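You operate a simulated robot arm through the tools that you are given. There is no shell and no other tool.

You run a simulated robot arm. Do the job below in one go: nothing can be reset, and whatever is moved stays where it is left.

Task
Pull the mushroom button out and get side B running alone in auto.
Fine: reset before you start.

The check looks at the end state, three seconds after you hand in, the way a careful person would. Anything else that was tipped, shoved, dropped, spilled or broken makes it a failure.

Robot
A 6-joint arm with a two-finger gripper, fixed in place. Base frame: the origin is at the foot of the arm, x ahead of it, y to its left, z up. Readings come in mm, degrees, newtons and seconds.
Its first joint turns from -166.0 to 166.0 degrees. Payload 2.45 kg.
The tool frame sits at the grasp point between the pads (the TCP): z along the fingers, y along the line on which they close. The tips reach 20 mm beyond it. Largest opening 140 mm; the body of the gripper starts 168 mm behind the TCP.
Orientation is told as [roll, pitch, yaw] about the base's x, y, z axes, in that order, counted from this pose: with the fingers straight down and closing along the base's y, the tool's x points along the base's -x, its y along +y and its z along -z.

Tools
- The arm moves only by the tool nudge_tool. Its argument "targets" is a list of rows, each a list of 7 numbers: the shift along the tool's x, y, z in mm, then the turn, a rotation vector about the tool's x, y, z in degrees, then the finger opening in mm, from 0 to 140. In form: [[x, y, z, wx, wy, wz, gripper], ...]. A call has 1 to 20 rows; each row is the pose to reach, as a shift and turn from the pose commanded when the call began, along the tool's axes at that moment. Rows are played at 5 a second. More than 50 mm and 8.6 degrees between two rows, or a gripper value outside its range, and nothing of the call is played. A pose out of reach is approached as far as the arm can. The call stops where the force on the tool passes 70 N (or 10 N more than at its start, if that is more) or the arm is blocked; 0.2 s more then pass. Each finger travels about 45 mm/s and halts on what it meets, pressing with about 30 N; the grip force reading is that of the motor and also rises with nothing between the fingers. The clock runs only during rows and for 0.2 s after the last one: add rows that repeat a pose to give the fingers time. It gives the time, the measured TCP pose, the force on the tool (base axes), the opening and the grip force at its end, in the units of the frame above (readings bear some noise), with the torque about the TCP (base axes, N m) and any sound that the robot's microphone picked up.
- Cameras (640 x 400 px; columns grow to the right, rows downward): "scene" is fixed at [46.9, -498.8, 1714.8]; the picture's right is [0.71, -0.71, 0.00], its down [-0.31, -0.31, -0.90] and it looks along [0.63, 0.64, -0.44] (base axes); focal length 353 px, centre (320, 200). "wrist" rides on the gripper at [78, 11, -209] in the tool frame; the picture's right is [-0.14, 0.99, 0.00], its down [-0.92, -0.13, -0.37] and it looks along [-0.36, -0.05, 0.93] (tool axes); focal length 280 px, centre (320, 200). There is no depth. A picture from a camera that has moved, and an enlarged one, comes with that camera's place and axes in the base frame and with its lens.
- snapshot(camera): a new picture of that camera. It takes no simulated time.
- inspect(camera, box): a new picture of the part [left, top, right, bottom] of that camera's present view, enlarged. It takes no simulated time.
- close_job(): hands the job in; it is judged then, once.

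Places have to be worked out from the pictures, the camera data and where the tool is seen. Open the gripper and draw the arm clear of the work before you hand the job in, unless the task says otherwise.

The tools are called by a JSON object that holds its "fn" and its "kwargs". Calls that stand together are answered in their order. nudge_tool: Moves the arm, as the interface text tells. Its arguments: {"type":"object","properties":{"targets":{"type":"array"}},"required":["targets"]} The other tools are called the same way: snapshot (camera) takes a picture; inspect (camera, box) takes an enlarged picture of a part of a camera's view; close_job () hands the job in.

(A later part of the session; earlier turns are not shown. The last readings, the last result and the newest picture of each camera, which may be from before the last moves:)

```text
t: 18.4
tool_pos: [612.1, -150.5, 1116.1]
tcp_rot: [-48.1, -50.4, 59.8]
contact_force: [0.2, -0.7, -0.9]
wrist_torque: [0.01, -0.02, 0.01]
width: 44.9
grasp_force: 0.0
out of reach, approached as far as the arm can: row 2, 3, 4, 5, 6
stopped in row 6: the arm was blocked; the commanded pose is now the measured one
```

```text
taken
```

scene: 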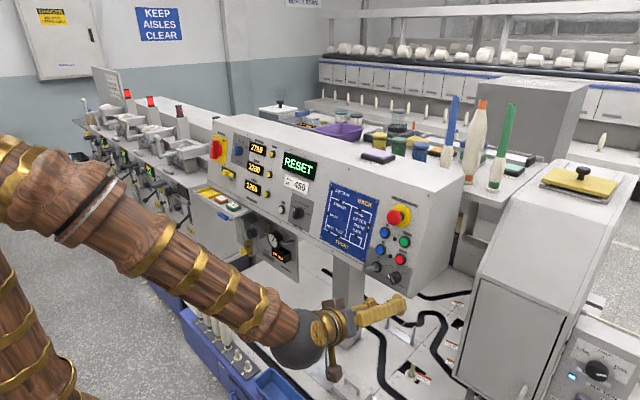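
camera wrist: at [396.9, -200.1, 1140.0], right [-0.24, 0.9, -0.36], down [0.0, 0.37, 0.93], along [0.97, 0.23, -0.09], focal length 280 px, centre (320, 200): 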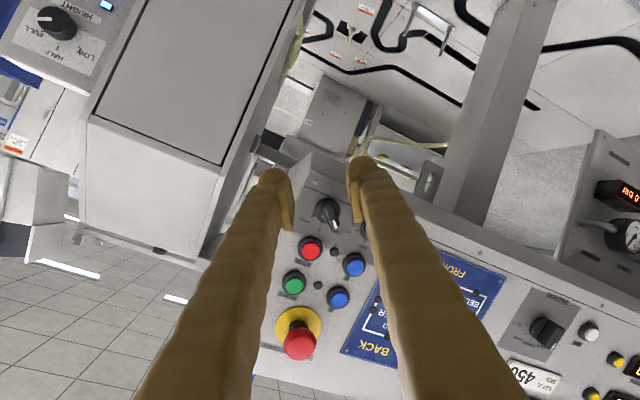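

The reach limit seems to come from the arm folding too tightly: the wrist must stay about 560 mm from the shoulder. Tilting the tool 15° in the plane of the blade (back end up-left) keeps it reachable and still grips the flats squarely. I'll go to that orientation at about 78 mm standoff.

{"fn": "nudge_tool", "kwargs": {"targets": [[-17.5, 5.5, 8.8, 3.82, 3.01, -3.48, 45], [-35, 11, 17.6, 7.64, 6.03, -6.95, 45], [-52.5, 16.5, 26.4, 11.46, 9.04, -10.43, 45], [-52.5, 16.5, 26.4, 11.46, 9.04, -10.43, 45]]}}

{"fn": "snapshot", "kwargs": {"camera": "wrist"}}

{"fn": "snapshot", "kwargs": {"camera": "scene"}}

```text
t: 19.4
tool_pos: [613.5, -132.4, 1144.4]
tcp_rot: [-45.1, -35.8, 52.9]
contact_force: [-0.3, 0.5, 0.6]
wrist_torque: [0.0, -0.05, 0.02]
width: 45.0
grasp_force: 0.1
out of reach, approached as far as the arm can: row 1, 2, 3, 4
```

```text
taken
camera wrist: at [402.5, -156.7, 1212.7], right [-0.24, 0.84, -0.49], down [0.19, 0.53, 0.82], along [0.95, 0.11, -0.29], focal length 280 px, centre (320, 200)
```

wrist: 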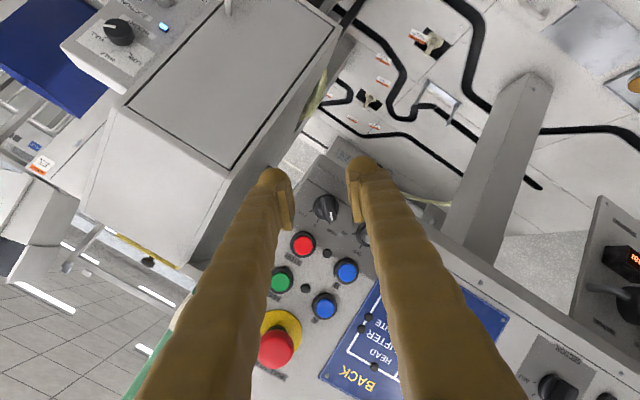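

```text
taken
```

scene: 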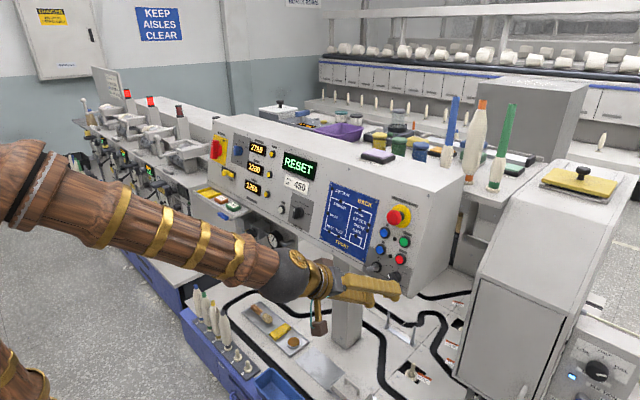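

The arm again stopped short, with a steeper tilt than I asked for. I'll keep this orientation and translate toward the standoff point to see what is reachable.

{"fn": "nudge_tool", "kwargs": {"targets": [[-10, 4.4, 9.8, 0, 0, 0, 45], [-20, 8.8, 19.7, 0, 0, 0, 45], [-30, 13.2, 29.5, 0, 0, 0, 45], [-30, 13.2, 29.5, 0, 0, 0, 45]]}}

```text
t: 20.4
tool_pos: [641.8, -115.6, 1154.4]
tcp_rot: [-45.8, -36.2, 52.9]
contact_force: [-0.4, -0.5, -1.2]
wrist_torque: [-0.01, -0.03, -0.02]
width: 44.7
grasp_force: 0.1
```

That worked without a reach complaint. Now I'll take the remaining ~10° of rotation and shift onto the knob axis at about 68 mm standoff.

{"fn": "nudge_tool", "kwargs": {"targets": [[-0.8, 4.6, 7.6, 3.2, -1.3, -0.8, 45], [-1.6, 9.1, 15.3, 6.4, -2.5, -1.5, 45], [-2.4, 13.7, 22.9, 9.6, -3.8, -2.3, 45], [-2.4, 13.7, 22.9, 9.6, -3.8, -2.3, 45]]}}

{"fn": "snapshot", "kwargs": {"camera": "wrist"}}

{"fn": "snapshot", "kwargs": {"camera": "scene"}}

```text
t: 21.4
tool_pos: [634.2, -115.3, 1140.2]
tcp_rot: [-43.6, -34.7, 51.1]
contact_force: [-0.4, 0.6, 0.3]
wrist_torque: [0.02, -0.03, -0.01]
width: 44.8
grasp_force: 0.0
out of reach, approached as far as the arm can: row 1, 2, 3, 4
```

```text
taken
camera wrist: at [425.1, -135.1, 1214.7], right [-0.24, 0.84, -0.48], down [0.22, 0.53, 0.82], along [0.94, 0.09, -0.32], focal length 280 px, centre (320, 200)
```

wrist: 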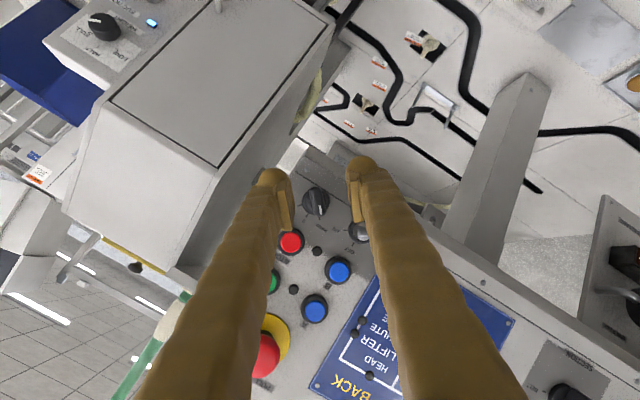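

```text
taken
```

scene: 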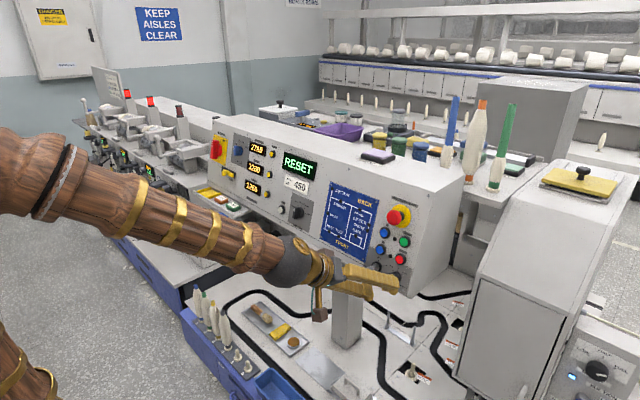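

The hand is nearly in line with the forearm here, a near-singular pose, so rolling -45° isn't workable. New plan: no roll, pitch about 24° down. Squeezing the 45° blade between pads closing along y should turn it upright to 0, then I'll roll +45° to AUTO. Returning to zero roll first.

{"fn": "nudge_tool", "kwargs": {"targets": [[-6, -4.4, -1.3, -0.3, -2.35, 6.77, 45], [-12, -8.8, -2.5, -0.61, -4.7, 13.53, 45], [-18, -13.2, -3.8, -0.91, -7.05, 20.3, 45], [-24, -17.6, -5, -1.21, -9.4, 27.07, 45], [-30, -22, -6.3, -1.52, -11.75, 33.83, 45], [-36, -26.4, -7.5, -1.82, -14.1, 40.6, 45], [-36, -26.4, -7.5, -1.82, -14.1, 40.6, 45]]}}

{"fn": "snapshot", "kwargs": {"camera": "scene"}}

```text
t: 23.0
tool_pos: [656.5, -109.4, 1181.9]
tcp_rot: [0.2, -65.6, -0.2]
contact_force: [0.7, 0.1, -0.7]
wrist_torque: [0.0, 0.0, -0.01]
width: 45.1
grasp_force: 0.1
```

```text
taken
```

scene: 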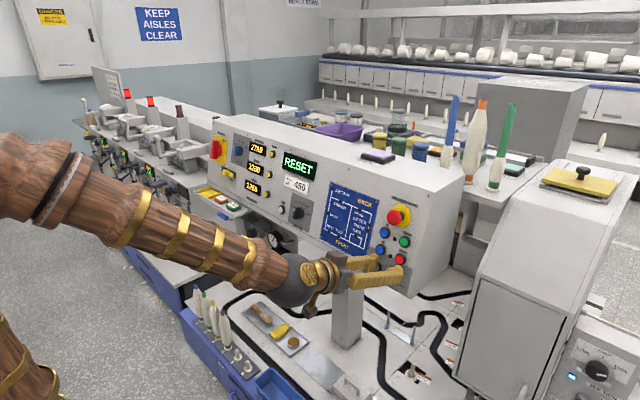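

Zero roll and 24° pitch reached exactly. Now moving down to about 70 mm in front of the knob.

{"fn": "nudge_tool", "kwargs": {"targets": [[15, 0.5, 6.3, 0, 0, 0, 50], [30, 1, 12.6, 0, 0, 0, 50], [44.7, 1.4, 18.9, 0, 0, 0, 50], [44.7, 1.4, 18.9, 0, 0, 0, 50]]}}

{"fn": "snapshot", "kwargs": {"camera": "wrist"}}

{"fn": "inspect", "kwargs": {"camera": "wrist", "box": [250, 120, 390, 230]}}

{"fn": "inspect", "kwargs": {"camera": "scene", "box": [350, 230, 430, 300]}}

```text
t: 24.0
tool_pos: [655.9, -108.4, 1132.1]
tcp_rot: [-0.1, -65.6, 0.1]
contact_force: [1.0, -0.1, -0.5]
wrist_torque: [-0.01, 0.0, 0.01]
width: 50.0
grasp_force: 0.1
```

```text
taken
camera wrist: at [433.7, -98.7, 1147.4], right [0.06, 0.99, 0.13], down [0.04, -0.13, 0.99], along [1.0, -0.05, -0.05], focal length 280 px, centre (320, 200)
```

wrist: 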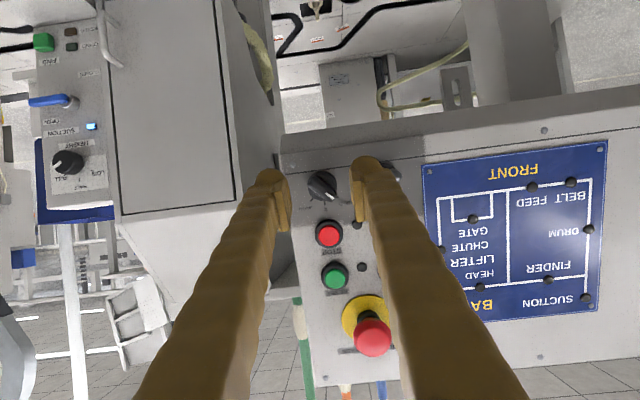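

```text
3.64 times, centred on (320, 175) of wrist
camera zoom: at [433.7, -98.7, 1147.4], right [0.06, 0.99, 0.13], down [0.04, -0.13, 0.99], along [1.0, -0.05, -0.05], focal length 1020 px, centre (320, 291)
```

zoom: 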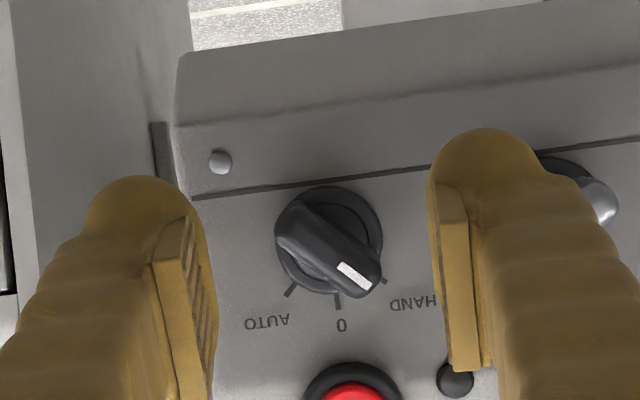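

```text
5.71 times, centred on (390, 265) of scene
camera zoom: at [46.9, -498.8, 1714.8], right [0.71, -0.71, 0.0], down [-0.31, -0.31, -0.9], along [0.63, 0.64, -0.44], focal length 2017 px, centre (-80, -171)
```

zoom: 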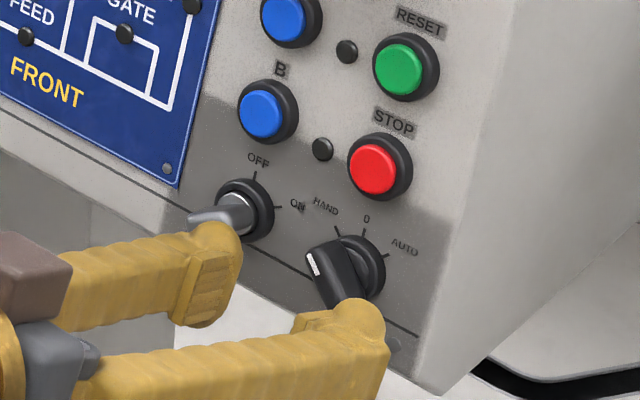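

The knob is where I computed, within 1 mm. I'll open to 44 and advance so the pads straddle the blade with the tips about 15 mm off the panel.

{"fn": "nudge_tool", "kwargs": {"targets": [[-2.7, 0.5, 11, 0, 0, 0, 44], [-5.5, 1, 22, 0, 0, 0, 44], [-8.3, 1.4, 31, 0, 0, 0, 44], [-8.3, 1.4, 31, 0, 0, 0, 44]]}}

{"fn": "inspect", "kwargs": {"camera": "wrist", "box": [250, 120, 390, 230]}}

{"fn": "inspect", "kwargs": {"camera": "scene", "box": [350, 230, 430, 300]}}

```text
t: 25.2
tool_pos: [684.6, -106.9, 1126.7]
tcp_rot: [0.0, -65.5, 0.0]
contact_force: [-29.8, -4.4, 15.1]
wrist_torque: [0.73, -0.26, 1.37]
width: 43.8
grasp_force: 0.2
stopped in row 4: the force on the tool passed its limit at 72 N (the readings are from after the stop); the commanded pose is now the measured one
```

```text
3.64 times, centred on (320, 175) of wrist
camera zoom: at [462.6, -96.5, 1142.4], right [0.06, 0.99, 0.13], down [0.04, -0.13, 0.99], along [1.0, -0.05, -0.05], focal length 1020 px, centre (320, 291)
```

zoom: 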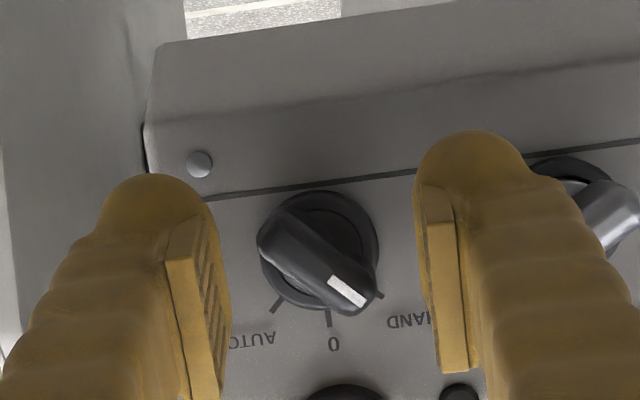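

```text
5.71 times, centred on (390, 265) of scene
camera zoom: at [46.9, -498.8, 1714.8], right [0.71, -0.71, 0.0], down [-0.31, -0.31, -0.9], along [0.63, 0.64, -0.44], focal length 2017 px, centre (-80, -171)
```

zoom: 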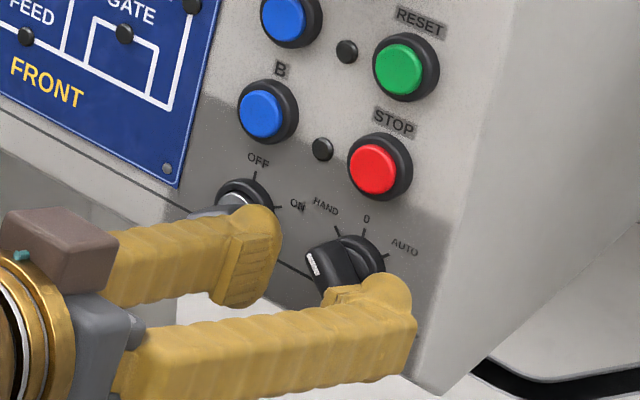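

The torque places the contact about 46 mm to the left, so the left finger grazed the key switch. I'll back off, check the key is undisturbed, and plan an off-centre approach that keeps the left finger closer to the blade.

{"fn": "nudge_tool", "kwargs": {"targets": [[0, 0, -10, 0, 0, 0, 44], [0, 0, -25, 0, 0, 0, 44], [0, -9, -25, 0, 0, 0, 50], [0, -9, -25, 0, 0, 0, 50]]}}

{"fn": "inspect", "kwargs": {"camera": "wrist", "box": [260, 110, 420, 220]}}

{"fn": "inspect", "kwargs": {"camera": "scene", "box": [350, 230, 430, 300]}}

```text
t: 26.2
tool_pos: [660.9, -116.6, 1136.9]
tcp_rot: [0.0, -65.5, 0.0]
contact_force: [0.6, -0.5, -0.7]
wrist_torque: [0.02, 0.0, -0.01]
width: 50.2
grasp_force: 0.0
```

```text
3.64 times, centred on (340, 165) of wrist
camera zoom: at [440.0, -106.2, 1152.6], right [0.06, 0.99, 0.13], down [0.05, -0.13, 0.99], along [1.0, -0.05, -0.05], focal length 1020 px, centre (247, 327)
```

zoom: 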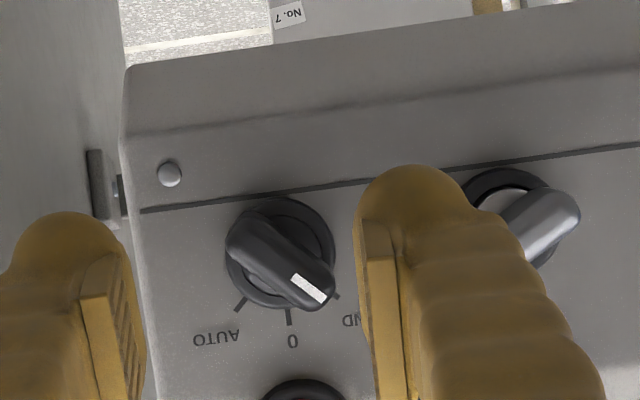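

```text
5.71 times, centred on (390, 265) of scene
camera zoom: at [46.9, -498.8, 1714.8], right [0.71, -0.71, 0.0], down [-0.31, -0.31, -0.9], along [0.63, 0.64, -0.44], focal length 2017 px, centre (-80, -171)
```

zoom: 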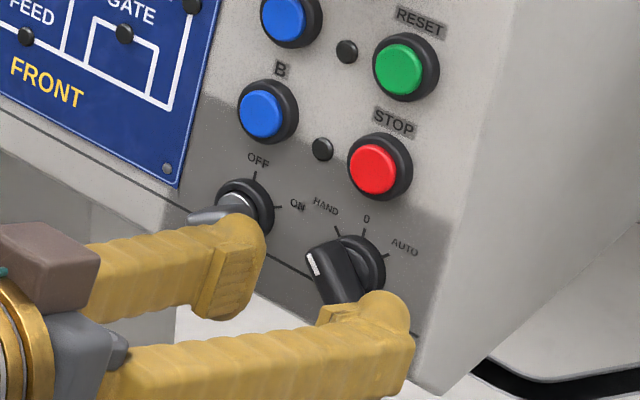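

The key is still on ON and the knob is untouched. With the left pad now 6 mm further right, I'll advance again in small steps, watching the force.

{"fn": "nudge_tool", "kwargs": {"targets": [[-0.5, 0, 8, 0, 0, 0, 50], [-1, 0, 15, 0, 0, 0, 50], [-1.5, 0, 20, 0, 0, 0, 50], [-1.9, 0, 24, 0, 0, 0, 50]]}}

{"fn": "inspect", "kwargs": {"camera": "wrist", "box": [260, 110, 420, 220]}}

```text
t: 27.2
tool_pos: [685.4, -115.8, 1129.0]
tcp_rot: [0.0, -65.5, 0.0]
contact_force: [-0.1, -0.7, 0.0]
wrist_torque: [0.0, 0.0, 0.0]
width: 50.0
grasp_force: 0.0
```

```text
3.64 times, centred on (340, 165) of wrist
camera zoom: at [463.0, -105.6, 1144.8], right [0.06, 0.99, 0.13], down [0.05, -0.13, 0.99], along [1.0, -0.05, -0.05], focal length 1020 px, centre (247, 327)
```

zoom: 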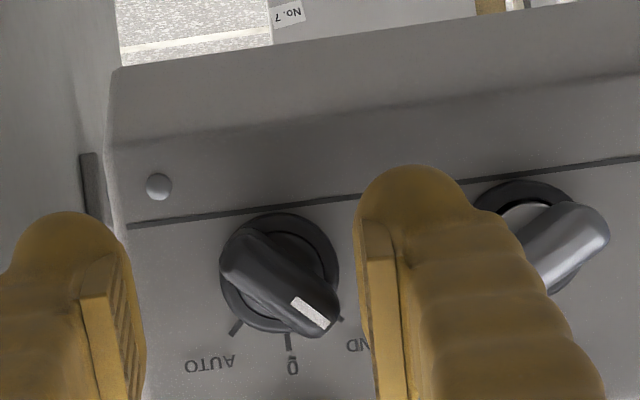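

Clear of the key now. I'll go 3 mm deeper, bring both pads to the blade while recentring, then squeeze to turn it upright.

{"fn": "nudge_tool", "kwargs": {"targets": [[0, 0, 3, 0, 0, 0, 50], [0, 4, 3, 0, 0, 0, 41], [0, 8, 3, 0, 0, 0, 32], [0, 8, 3, 0, 0, 0, 28], [0, 8, 3, 0, 0, 0, 24], [0, 8, 3, 0, 0, 0, 24]]}}

{"fn": "inspect", "kwargs": {"camera": "wrist", "box": [260, 110, 420, 220]}}

{"fn": "inspect", "kwargs": {"camera": "scene", "box": [350, 230, 430, 300]}}

```text
t: 28.6
tool_pos: [687.4, -107.8, 1126.8]
tcp_rot: [0.0, -65.5, 0.0]
contact_force: [0.8, -0.5, -0.2]
wrist_torque: [0.01, 0.02, 0.02]
width: 22.1
grasp_force: 0.2
```

```text
3.64 times, centred on (340, 165) of wrist
camera zoom: at [466.0, -97.7, 1143.2], right [0.06, 0.99, 0.13], down [0.05, -0.13, 0.99], along [1.0, -0.05, -0.05], focal length 1020 px, centre (247, 327)
```

zoom: 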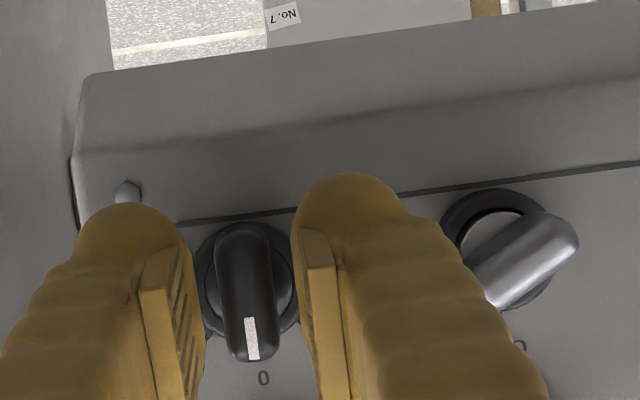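

```text
5.71 times, centred on (390, 265) of scene
camera zoom: at [46.9, -498.8, 1714.8], right [0.71, -0.71, 0.0], down [-0.31, -0.31, -0.9], along [0.63, 0.64, -0.44], focal length 2017 px, centre (-80, -171)
```

zoom: 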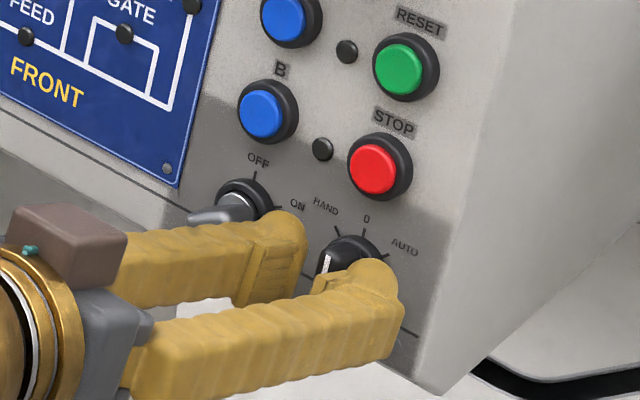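

The squeeze snapped the knob to 0. Now I'll grip the blade firmly before rolling.

{"fn": "nudge_tool", "kwargs": {"targets": [[0, 0, 0, 0, 0, 0, 16], [0, 0, 0, 0, 0, 0, 8], [0, 0, 0, 0, 0, 0, 8], [0, 0, 0, 0, 0, 0, 8]]}}

```text
t: 29.6
tool_pos: [688.4, -107.5, 1127.0]
tcp_rot: [0.0, -65.4, 0.0]
contact_force: [8.3, -9.5, -0.9]
wrist_torque: [0.02, 0.08, -0.1]
width: 11.9
grasp_force: 38.6
```

The blade is gripped at 11.9 mm and 39 N. Now I'll turn 47° clockwise about the panel normal to reach AUTO.

{"fn": "nudge_tool", "kwargs": {"targets": [[0, 0, 0, -1.4, 0, 7.9, 8], [0, -0.3, 0, -2.8, 0, 15.7, 8], [0, -0.5, 0, -4.2, 0, 23.6, 8], [0, -0.7, 0, -5.6, 0, 31.5, 8], [0, -0.9, 0, -7, 0, 39.4, 8], [0, -1, 0, -8.2, 0, 46.3, 8], [0, -1, 0, -8.2, 0, 46.3, 8]]}}

{"fn": "snapshot", "kwargs": {"camera": "wrist"}}

{"fn": "inspect", "kwargs": {"camera": "scene", "box": [340, 220, 440, 300]}}

```text
t: 31.2
tool_pos: [688.4, -108.2, 1127.6]
tcp_rot: [63.1, -37.3, -65.1]
contact_force: [-5.9, 9.8, 17.6]
wrist_torque: [-0.17, -0.21, 0.14]
width: 11.6
grasp_force: 39.2
```

```text
taken
camera wrist: at [470.9, -72.2, 1163.3], right [0.23, 0.58, 0.79], down [-0.06, -0.8, 0.6], along [0.97, -0.18, -0.15], focal length 280 px, centre (320, 200)
```

wrist: 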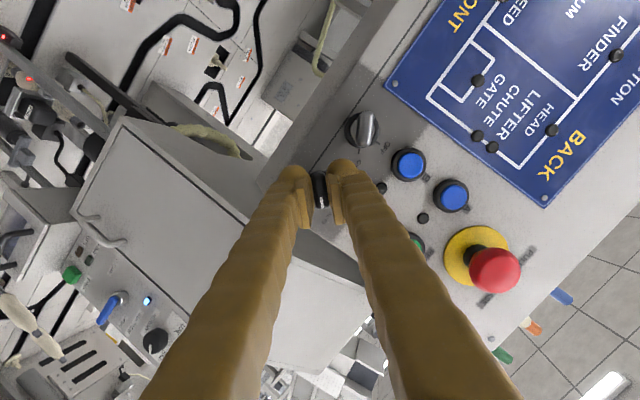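

```text
5.00 times, centred on (390, 260) of scene
camera zoom: at [46.9, -498.8, 1714.8], right [0.71, -0.71, 0.0], down [-0.31, -0.31, -0.9], along [0.63, 0.64, -0.44], focal length 1765 px, centre (-30, -100)
```

zoom: 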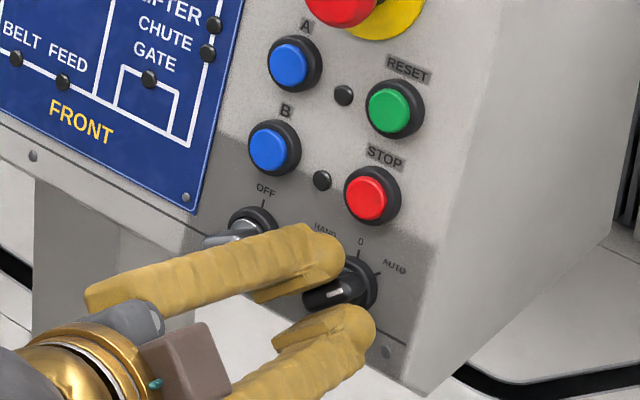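

The tool turned about 47° with the blade held. I'll check the pointer before releasing.

{"fn": "inspect", "kwargs": {"camera": "wrist", "box": [270, 100, 410, 240]}}

{"fn": "inspect", "kwargs": {"camera": "scene", "box": [375, 250, 425, 290]}}

```text
2.86 times, centred on (340, 170) of wrist
camera zoom: at [470.9, -72.2, 1163.3], right [0.23, 0.58, 0.79], down [-0.06, -0.8, 0.6], along [0.97, -0.18, -0.15], focal length 801 px, centre (263, 286)
```

zoom: 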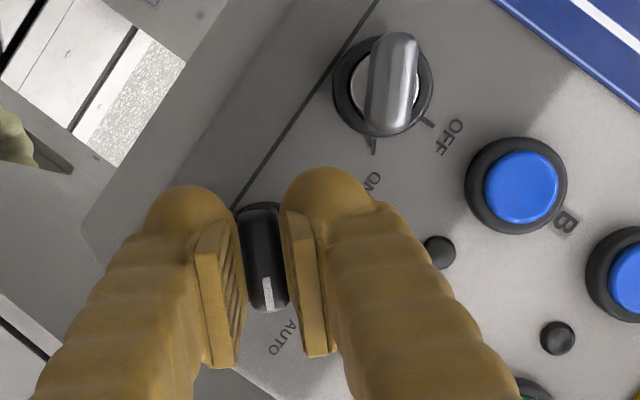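

```text
10.00 times, centred on (400, 270) of scene
camera zoom: at [46.9, -498.8, 1714.8], right [0.71, -0.71, 0.0], down [-0.31, -0.31, -0.9], along [0.63, 0.64, -0.44], focal length 3530 px, centre (-480, -500)
```

zoom: 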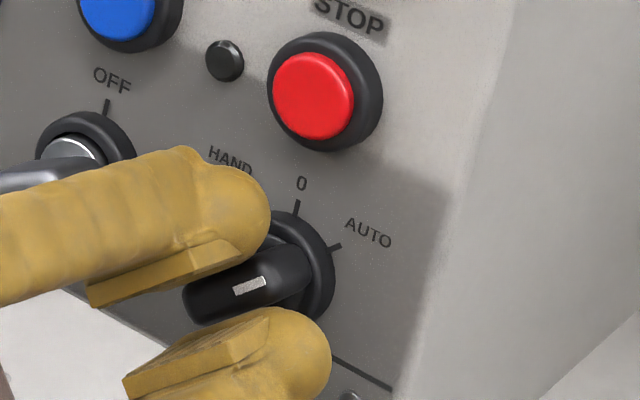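

The pointer is on AUTO and the key is still on ON. I'll open slightly and retract straight along the tool axis.

{"fn": "nudge_tool", "kwargs": {"targets": [[0, 0, 0, 0, 0, 0, 18], [0, 0, 0, 0, 0, 0, 25], [0, 0, 0, 0, 0, 0, 25], [0, 0, -10, 0, 0, 0, 25], [0, 0, -30, 0, 0, 0, 25], [0, 0, -45, 0, 0, 0, 25], [0, 0, -45, 0, 0, 0, 25]]}}

{"fn": "inspect", "kwargs": {"camera": "wrist", "box": [250, 80, 450, 240]}}

{"fn": "snapshot", "kwargs": {"camera": "scene"}}

```text
t: 32.8
tool_pos: [645.7, -114.8, 1144.5]
tcp_rot: [63.0, -37.4, -65.0]
contact_force: [-0.2, 0.1, 0.6]
wrist_torque: [0.01, 0.01, -0.01]
width: 25.2
grasp_force: 0.0
```

```text
2.50 times, centred on (350, 160) of wrist
camera zoom: at [429.5, -78.7, 1180.0], right [0.23, 0.58, 0.79], down [-0.05, -0.8, 0.6], along [0.97, -0.18, -0.15], focal length 701 px, centre (245, 300)
```

zoom: 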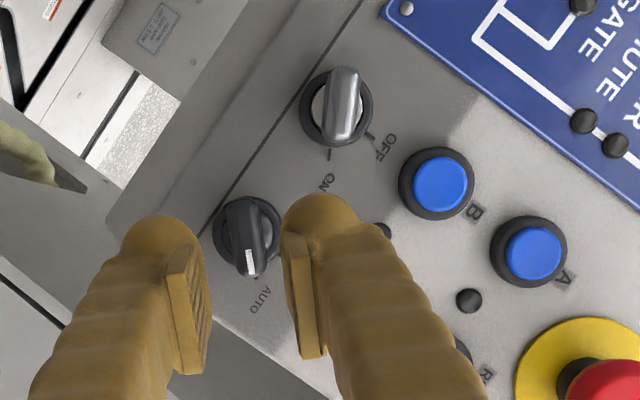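

```text
taken
```

scene: 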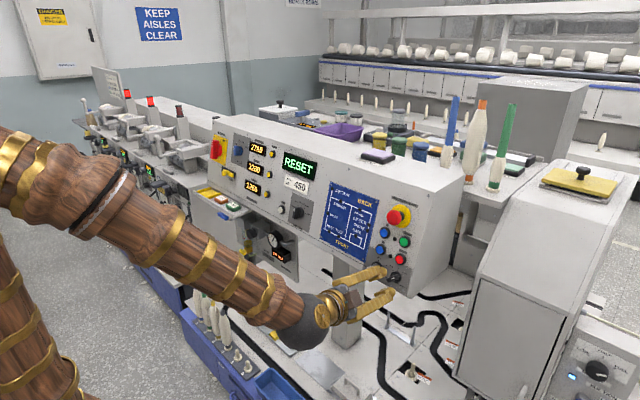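

The knob holds on AUTO after release. Now for RESET, whose foot on the panel I put near (747, -108, 1218). I'll roll back to zero, close the fingers and move to a standoff in front of it.

{"fn": "nudge_tool", "kwargs": {"targets": [[-9.7, 12.4, -3.4, 0.68, -1.58, -7.81, 20], [-19.4, 24.8, -6.8, 1.35, -3.16, -15.62, 15], [-29.1, 37.2, -10.2, 2.03, -4.74, -23.43, 10], [-38.9, 49.7, -13.6, 2.7, -6.32, -31.24, 5], [-48.6, 62.1, -17, 3.38, -7.9, -39.05, 0], [-58.3, 74.5, -20.4, 4.05, -9.48, -46.86, 0], [-58.3, 74.5, -20.4, 4.05, -9.48, -46.86, 0]]}}

{"fn": "snapshot", "kwargs": {"camera": "wrist"}}

{"fn": "inspect", "kwargs": {"camera": "wrist", "box": [250, 90, 390, 200]}}

```text
t: 34.6
tool_pos: [683.6, -115.5, 1186.1]
tcp_rot: [4.4, -71.2, -4.2]
contact_force: [-0.7, 0.8, 1.0]
wrist_torque: [-0.02, 0.0, -0.02]
width: 0.0
grasp_force: 29.4
stopped in row 7: the arm was blocked; the commanded pose is now the measured one
```

```text
taken
camera wrist: at [460.2, -104.8, 1179.3], right [0.04, 0.99, 0.15], down [-0.05, -0.15, 0.99], along [1.0, -0.05, 0.05], focal length 280 px, centre (320, 200)
```

wrist: 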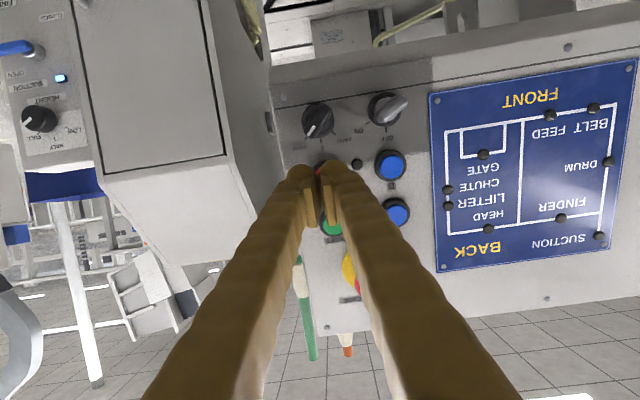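

```text
3.64 times, centred on (320, 145) of wrist
camera zoom: at [460.2, -104.8, 1179.3], right [0.04, 0.99, 0.15], down [-0.05, -0.15, 0.99], along [1.0, -0.05, 0.05], focal length 1020 px, centre (320, 400)
```

zoom: 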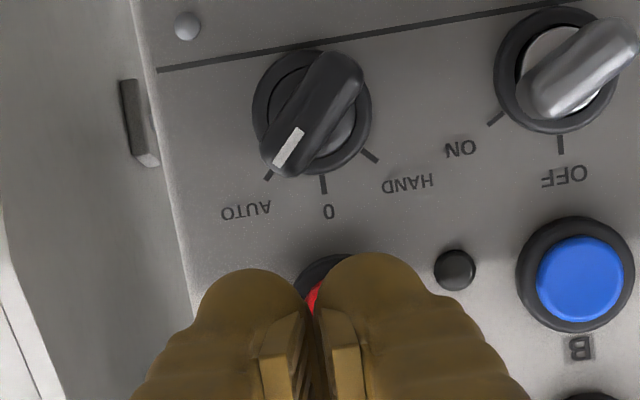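

The arm reported blocked with no tool force, at (684, -115, 1186). I'll check the scene for anything the arm body might be touching before moving on.

{"fn": "snapshot", "kwargs": {"camera": "scene"}}

```text
taken
```

scene: 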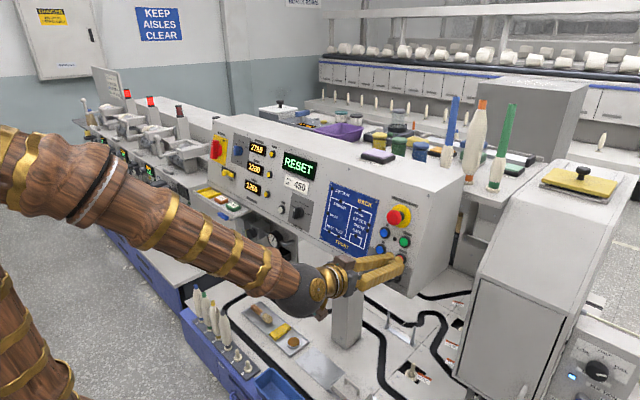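

Nothing is being touched; it looks like the fold limit again on the way. I'll continue to the RESET standoff and square the tool to the panel.

{"fn": "nudge_tool", "kwargs": {"targets": [[-14, 2.8, -13, 0.1, -1.5, -0.5, 0], [-29, 5.5, -26, 0.3, -3, -1, 0], [-43.2, 8.3, -39.6, 0.4, -4.35, -1.4, 0], [-43.2, 8.3, -39.6, 0.4, -4.35, -1.4, 0]]}}

{"fn": "inspect", "kwargs": {"camera": "wrist", "box": [250, 60, 410, 190]}}

```text
t: 35.8
tool_pos: [680.1, -116.3, 1183.5]
tcp_rot: [4.7, -70.8, -4.4]
contact_force: [0.0, 0.1, 0.7]
wrist_torque: [-0.01, 0.02, 0.0]
width: 0.2
grasp_force: 29.0
stopped in row 4: the arm was blocked; the commanded pose is now the measured one
```

```text
3.08 times, centred on (330, 125) of wrist
camera zoom: at [458.9, -105.8, 1178.2], right [0.05, 0.99, 0.16], down [-0.05, -0.15, 0.99], along [1.0, -0.05, 0.04], focal length 863 px, centre (289, 431)
```

zoom: 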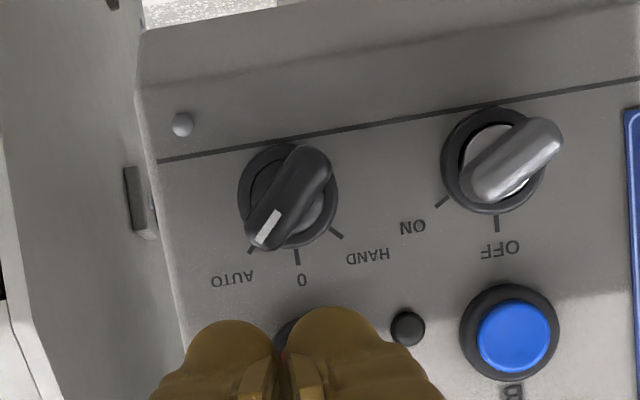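

The tool still won't move back or up, with no tool force. I'll zoom in on the arm's wrist and forearm for self-contact or an obstruction.

{"fn": "inspect", "kwargs": {"camera": "scene", "box": [240, 210, 440, 340]}}

{"fn": "inspect", "kwargs": {"camera": "scene", "box": [0, 100, 300, 400]}}

{"fn": "snapshot", "kwargs": {"camera": "wrist"}}

```text
3.08 times, centred on (340, 275) of scene
camera zoom: at [46.9, -498.8, 1714.8], right [0.71, -0.71, 0.0], down [-0.31, -0.31, -0.9], along [0.63, 0.64, -0.44], focal length 1086 px, centre (258, -31)
```

zoom: 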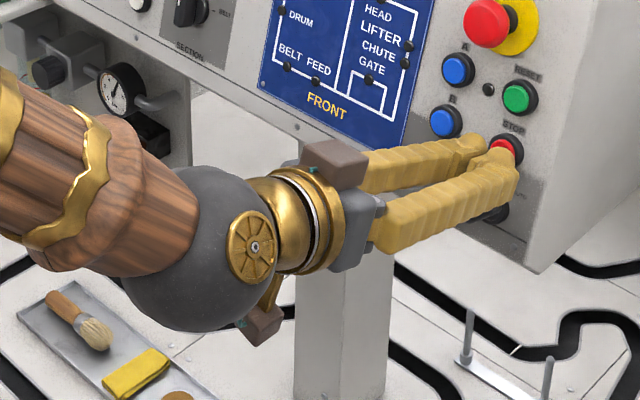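

```text
1.33 times, centred on (150, 250) of scene
camera zoom: at [46.9, -498.8, 1714.8], right [0.71, -0.71, 0.0], down [-0.31, -0.31, -0.9], along [0.63, 0.64, -0.44], focal length 471 px, centre (547, 133)
```

zoom: 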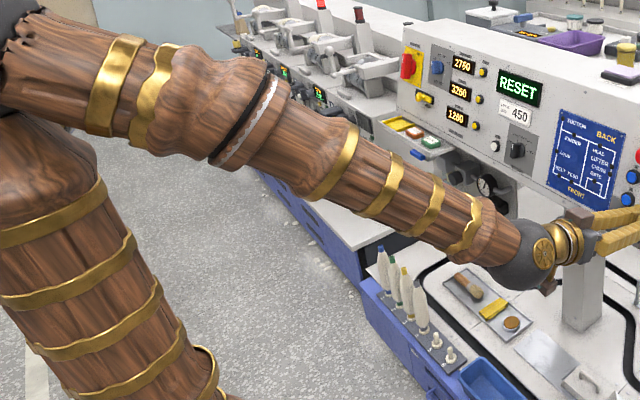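

```text
taken
camera wrist: at [458.9, -105.8, 1178.2], right [0.05, 0.99, 0.16], down [-0.05, -0.15, 0.99], along [1.0, -0.05, 0.04], focal length 280 px, centre (320, 200)
```

wrist: 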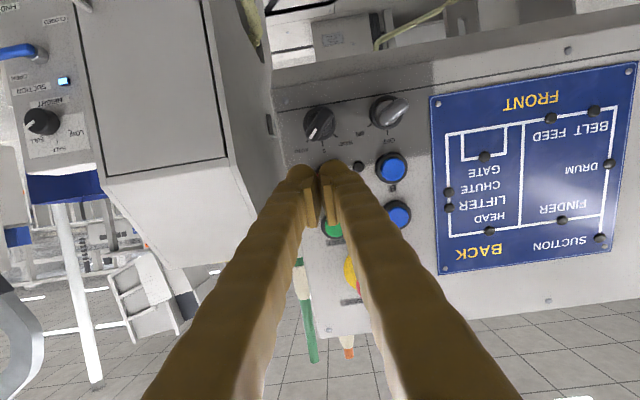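

There's no visible collision, so it may be a wrist joint limit from the last roll. I'll probe with a small pure translation away from the panel and up, without rotation.

{"fn": "nudge_tool", "kwargs": {"targets": [[-5, 0, -5, 0, 0, 0, 0], [-10, 0, -10, 0, 0, 0, 0], [-10, 0, -10, 0, 0, 0, 0]]}}

```text
t: 36.6
tool_pos: [679.9, -119.7, 1182.4]
tcp_rot: [5.5, -69.6, -5.2]
contact_force: [0.0, -0.2, -0.2]
wrist_torque: [-0.01, 0.02, -0.02]
width: 0.1
grasp_force: 28.8
```

The tool hardly moved, so some joint is against a stop. I'll probe by rolling a little back the way it came, to see which direction is free.

{"fn": "nudge_tool", "kwargs": {"targets": [[0, 0, 0, 0, 0, 5, 0], [0, 0, 0, 0, 0, 10, 0], [0, 0, 0, 0, 0, 10, 0]]}}

```text
t: 37.4
tool_pos: [681.1, -117.5, 1181.7]
tcp_rot: [29.7, -66.7, -31.0]
contact_force: [0.4, -0.5, -0.1]
wrist_torque: [-0.04, -0.01, 0.0]
width: 0.0
grasp_force: 29.7
```

Rolling positive is free (it turned exactly 10°), while rolling negative past about +3° is what's blocked. I'll try moving up and back with this roll kept.

{"fn": "nudge_tool", "kwargs": {"targets": [[-10, 0, -10, 0, 0, 0, 0], [-20, 0, -20, 0, 0, 0, 0], [-20, 0, -20, 0, 0, 0, 0]]}}

{"fn": "inspect", "kwargs": {"camera": "scene", "box": [240, 210, 440, 340]}}

```text
t: 38.4
tool_pos: [678.2, -127.3, 1176.1]
tcp_rot: [28.4, -63.9, -30.0]
contact_force: [-0.5, 0.3, 1.2]
wrist_torque: [-0.03, 0.02, -0.02]
width: 0.0
grasp_force: 28.9
stopped in row 3: the arm was blocked; the commanded pose is now the measured one
```

```text
3.08 times, centred on (340, 275) of scene
camera zoom: at [46.9, -498.8, 1714.8], right [0.71, -0.71, 0.0], down [-0.31, -0.31, -0.9], along [0.63, 0.64, -0.44], focal length 1086 px, centre (258, -31)
```

zoom: 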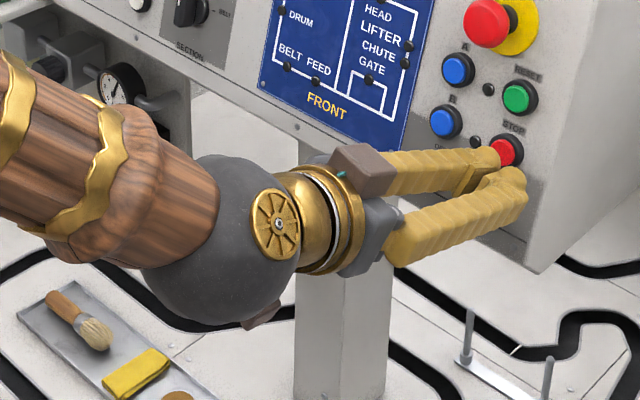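

Upward motion is still refused, though this region was reachable earlier. I'll try the opposite move, slightly down and back, to unwind whichever joint is stuck.

{"fn": "nudge_tool", "kwargs": {"targets": [[0, 0, -5, 0, 0, 0, 10], [0, 0, -10, 0, 0, 0, 20], [0, 0, -15, 0, 0, 0, 25], [0, 0, -20, 0, 0, 0, 25], [0, 0, -20, 0, 0, 0, 25]]}}

{"fn": "snapshot", "kwargs": {"camera": "scene"}}

```text
t: 39.6
tool_pos: [667.1, -130.9, 1163.4]
tcp_rot: [27.8, -62.2, -29.6]
contact_force: [-0.4, 0.3, 0.1]
wrist_torque: [-0.02, -0.03, 0.0]
width: 25.1
grasp_force: 0.0
```

```text
taken
```

scene: 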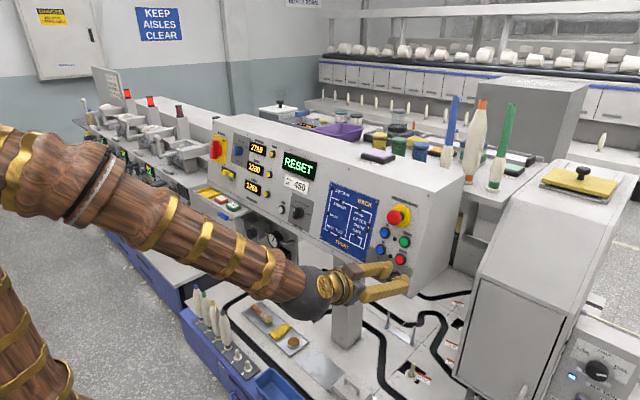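

The last move drifted down instead of up, while the wrist's distance from the shoulder stays constant. I suspect the elbow. I'll test a move that extends the arm, up 30 and forward 10.

{"fn": "nudge_tool", "kwargs": {"targets": [[-7.6, 1.8, -0.8, 0, 0, 0, 25], [-15.3, 3.6, -1.6, 0, 0, 0, 25], [-23, 5.5, -2.5, 0, 0, 0, 25], [-30.6, 7.3, -3.3, 0, 0, 0, 25], [-30.6, 7.3, -3.3, 0, 0, 0, 25], [-30.6, 7.3, -3.3, 0, 0, 0, 25]]}}

{"fn": "snapshot", "kwargs": {"camera": "scene"}}

```text
t: 41.2
tool_pos: [682.1, -132.0, 1179.0]
tcp_rot: [27.3, -60.9, -29.1]
contact_force: [0.5, 0.0, 0.7]
wrist_torque: [0.01, 0.04, -0.01]
width: 25.1
grasp_force: 0.0
stopped in row 6: the arm was blocked; the commanded pose is now the measured one
```

```text
taken
```

scene: 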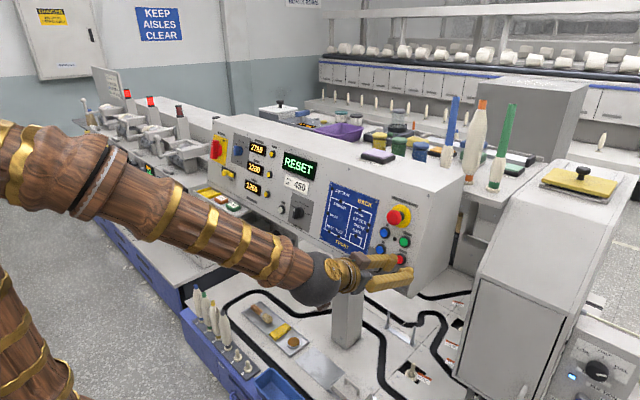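

The wrist did rise, but the hand drooped. The pitch-back to 76° may be what's failing, since 24° below horizontal was fine here before. I'll go to that known-good orientation (zero roll, pitch -65.6) near (672, -111, 1182).

{"fn": "nudge_tool", "kwargs": {"targets": [[2, 7, -3, 0.4, -0.5, -4.6, 25], [4.4, 13.5, -6.5, 0.8, -0.9, -9.1, 25], [6.6, 20.3, -9.8, 1.2, -1.4, -13.7, 25], [6.6, 20.3, -9.8, 1.2, -1.4, -13.7, 25], [6.6, 20.3, -9.8, 1.2, -1.4, -13.7, 25]]}}

{"fn": "inspect", "kwargs": {"camera": "scene", "box": [240, 210, 440, 340]}}

```text
t: 42.4
tool_pos: [679.0, -112.6, 1165.1]
tcp_rot: [0.9, -64.2, -0.8]
contact_force: [0.2, 0.6, -0.7]
wrist_torque: [0.01, 0.01, 0.0]
width: 24.9
grasp_force: 0.1
```

```text
3.08 times, centred on (340, 275) of scene
camera zoom: at [46.9, -498.8, 1714.8], right [0.71, -0.71, 0.0], down [-0.31, -0.31, -0.9], along [0.63, 0.64, -0.44], focal length 1086 px, centre (258, -31)
```

zoom: 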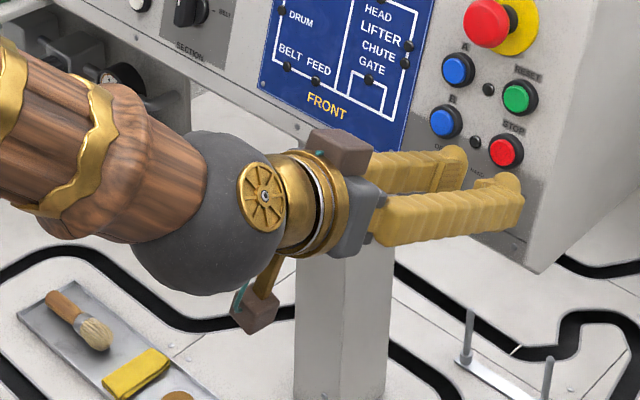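

It followed to zero roll but sits about 17 mm low. I'll check the left side of the scene for an obstruction along the arm, and hold still a moment to see whether it settles.

{"fn": "nudge_tool", "kwargs": {"targets": [[0, 0, 0, 0, 0, 0, 25], [0, 0, 0, 0, 0, 0, 25], [0, 0, 0, 0, 0, 0, 25], [0, 0, 0, 0, 0, 0, 25], [0, 0, 0, 0, 0, 0, 25]]}}

{"fn": "snapshot", "kwargs": {"camera": "scene"}}

{"fn": "snapshot", "kwargs": {"camera": "wrist"}}

```text
t: 43.6
tool_pos: [679.7, -113.0, 1164.8]
tcp_rot: [0.9, -64.2, -0.7]
contact_force: [0.4, 0.5, 0.6]
wrist_torque: [0.03, 0.01, 0.01]
width: 25.4
grasp_force: 0.1
```

```text
taken
```

scene: 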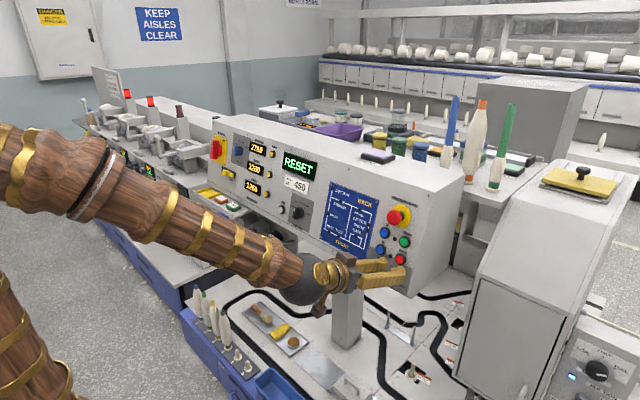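

```text
taken
camera wrist: at [457.3, -102.8, 1186.2], right [0.06, 0.99, 0.13], down [0.07, -0.13, 0.99], along [1.0, -0.05, -0.08], focal length 280 px, centre (320, 200)
```

wrist: 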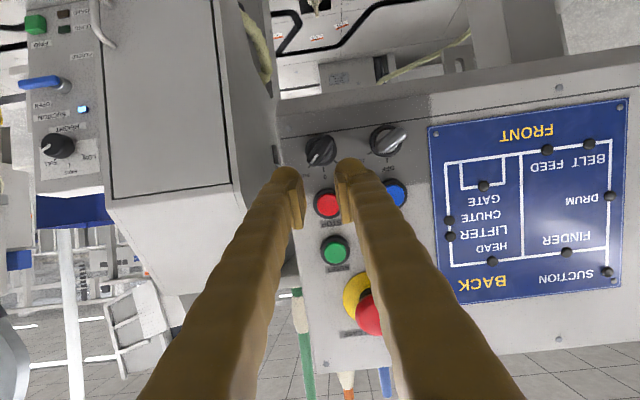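

It holds steady. I'll try a slow 30 mm rise with no rotation.

{"fn": "nudge_tool", "kwargs": {"targets": [[-4.5, 0, -2.2, 0, 0, 0, 25], [-9, 0, -4.4, 0, 0, 0, 25], [-13.5, 0, -6.6, 0, 0, 0, 25], [-18, 0, -8.8, 0, 0, 0, 25], [-22.5, 0, -11, 0, 0, 0, 25], [-27, 0, -13.1, 0, 0, 0, 25], [-27, 0, -13.1, 0, 0, 0, 25], [-27, 0, -13.1, 0, 0, 0, 25]]}}

```text
t: 45.6
tool_pos: [687.4, -116.4, 1172.0]
tcp_rot: [2.2, -62.3, -2.1]
contact_force: [-0.7, 0.2, 0.0]
wrist_torque: [-0.01, -0.03, 0.02]
width: 25.3
grasp_force: 0.0
stopped in row 8: the arm was blocked; the commanded pose is now the measured one
```

The errors fit joint 2 lagging exactly: the upper arm won't go back past about 85° now, and everything else follows commands. A flatter hand lowers the wrist and needs less of joint 2. I'll pitch up to about 10° below horizontal while rising slightly, with the fingers closed.

{"fn": "nudge_tool", "kwargs": {"targets": [[-2, 0.7, -0.8, 0, -5, -0.3, 12], [-7, 2.5, -3, 0, -10, -0.5, 5], [-14, 4.5, -5.5, 0.1, -14, -0.8, 0], [-21.5, 6.8, -8.4, 0.1, -17.7, -1, 0], [-21.5, 6.8, -8.4, 0.1, -17.7, -1, 0]]}}

{"fn": "snapshot", "kwargs": {"camera": "wrist"}}

{"fn": "snapshot", "kwargs": {"camera": "scene"}}

```text
t: 46.8
tool_pos: [687.5, -109.2, 1199.5]
tcp_rot: [-0.4, -80.4, 0.6]
contact_force: [0.2, -0.7, -0.6]
wrist_torque: [0.01, 0.0, 0.0]
width: 0.0
grasp_force: 29.3
```

```text
taken
camera wrist: at [468.7, -100.5, 1157.5], right [0.02, 0.99, 0.13], down [-0.21, -0.13, 0.97], along [0.98, -0.05, 0.2], focal length 280 px, centre (320, 200)
```

wrist: 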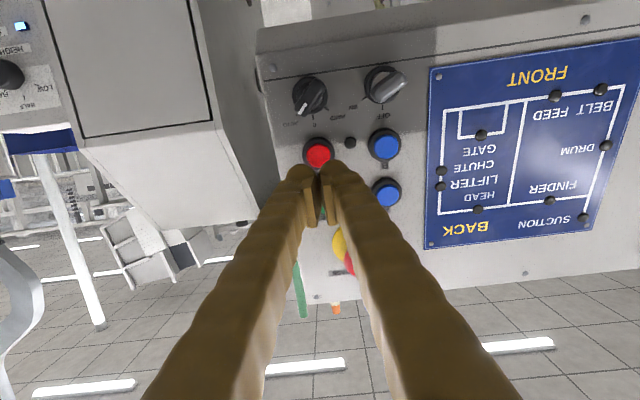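

```text
taken
```

scene: 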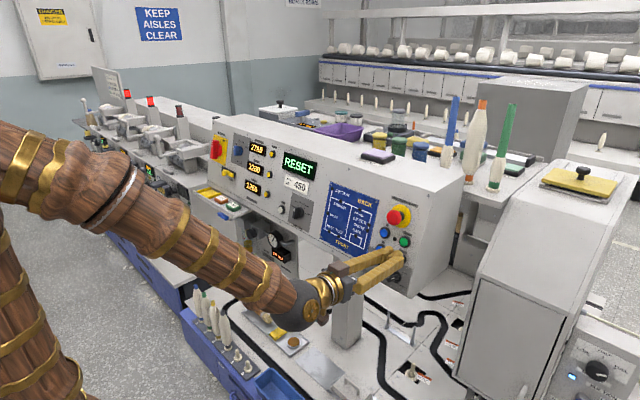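

It followed accurately. From these views: RESET's cap front is near (730, -108, 1214), STOP (718, -109, 1168), A (729, -49, 1210) and B (718, -48, 1167). I'll rise to RESET's standoff.

{"fn": "nudge_tool", "kwargs": {"targets": [[-10, 0.8, -2, 0, -1.5, 0, 0], [-19.6, 1.5, -0.8, 0, -2.6, 0, 0], [-19.6, 1.5, -0.8, 0, -2.6, 0, 0]]}}

{"fn": "snapshot", "kwargs": {"camera": "wrist"}}

{"fn": "inspect", "kwargs": {"camera": "wrist", "box": [250, 90, 410, 200]}}

{"fn": "inspect", "kwargs": {"camera": "scene", "box": [350, 200, 430, 290]}}

```text
t: 47.6
tool_pos: [690.2, -107.8, 1217.5]
tcp_rot: [-0.5, -82.8, 0.7]
contact_force: [-0.3, -0.1, -0.1]
wrist_torque: [0.01, 0.0, -0.02]
width: 0.0
grasp_force: 29.3
```

```text
taken
camera wrist: at [473.8, -98.8, 1166.5], right [0.01, 0.99, 0.14], down [-0.25, -0.13, 0.96], along [0.97, -0.05, 0.25], focal length 280 px, centre (320, 200)
```

wrist: 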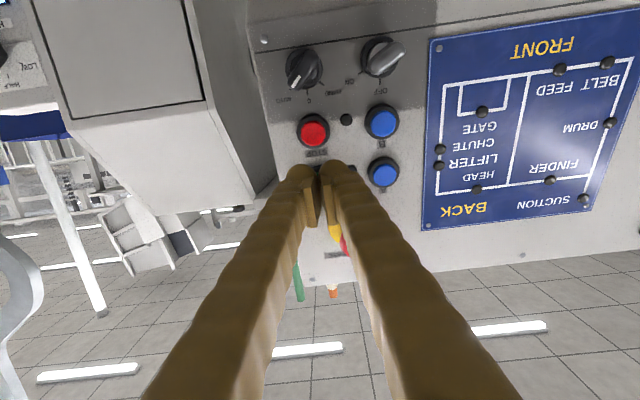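

```text
3.64 times, centred on (330, 145) of wrist
camera zoom: at [473.8, -98.8, 1166.5], right [0.01, 0.99, 0.14], down [-0.25, -0.13, 0.96], along [0.97, -0.05, 0.25], focal length 1020 px, centre (284, 400)
```

zoom: 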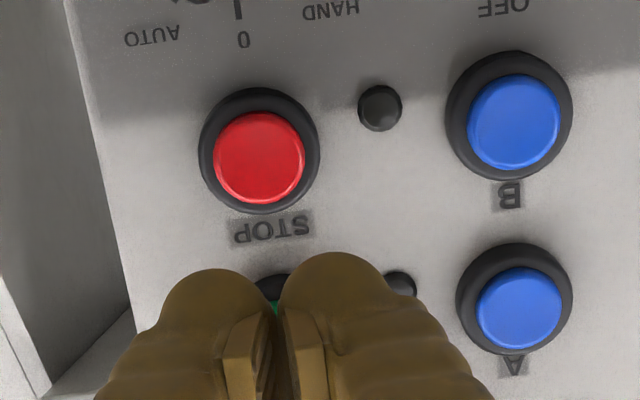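

```text
4.44 times, centred on (390, 245) of scene
camera zoom: at [46.9, -498.8, 1714.8], right [0.71, -0.71, 0.0], down [-0.31, -0.31, -0.9], along [0.63, 0.64, -0.44], focal length 1569 px, centre (9, 0)
```

zoom: 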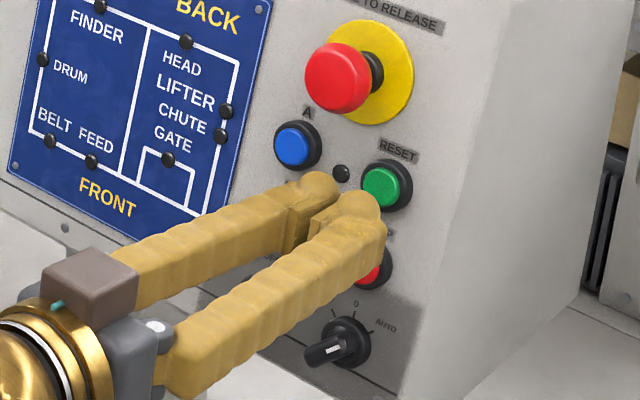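

RESET sits straight ahead on the tool axis, its front about 19 mm from the tips. I'll press in small steps and then draw back.

{"fn": "nudge_tool", "kwargs": {"targets": [[0, 0, 8, 0, 0, 0, 0], [0, 0, 14, 0, 0, 0, 0], [0, 0, 18, 0, 0, 0, 0], [0, 0, 21, 0, 0, 0, 0], [0, 0, 23, 0, 0, 0, 0], [0, 0, 25, 0, 0, 0, 0]]}}

{"fn": "snapshot", "kwargs": {"camera": "scene"}}

{"fn": "inspect", "kwargs": {"camera": "scene", "box": [350, 200, 430, 290]}}

```text
t: 49.0
tool_pos: [714.9, -107.0, 1215.0]
tcp_rot: [-0.5, -82.9, 0.7]
contact_force: [0.2, 0.2, 0.2]
wrist_torque: [-0.01, 0.0, -0.02]
width: 0.3
grasp_force: 30.1
```

```text
taken
```

scene: 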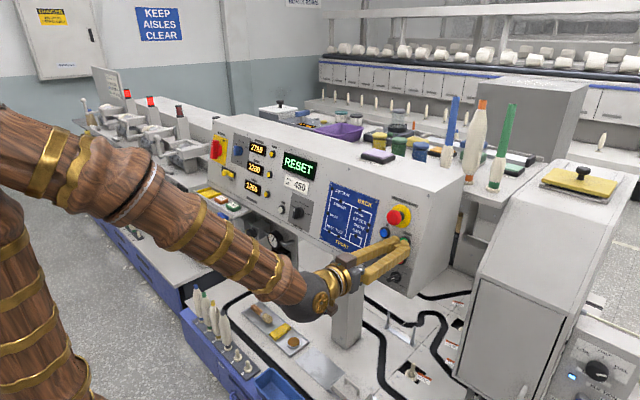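

```text
4.44 times, centred on (390, 245) of scene
camera zoom: at [46.9, -498.8, 1714.8], right [0.71, -0.71, 0.0], down [-0.31, -0.31, -0.9], along [0.63, 0.64, -0.44], focal length 1569 px, centre (9, 0)
```

zoom: 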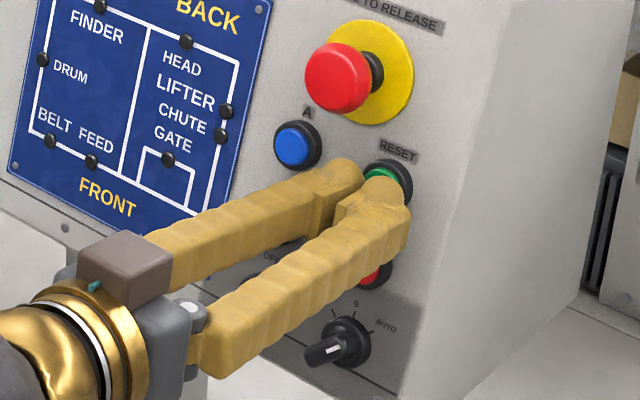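

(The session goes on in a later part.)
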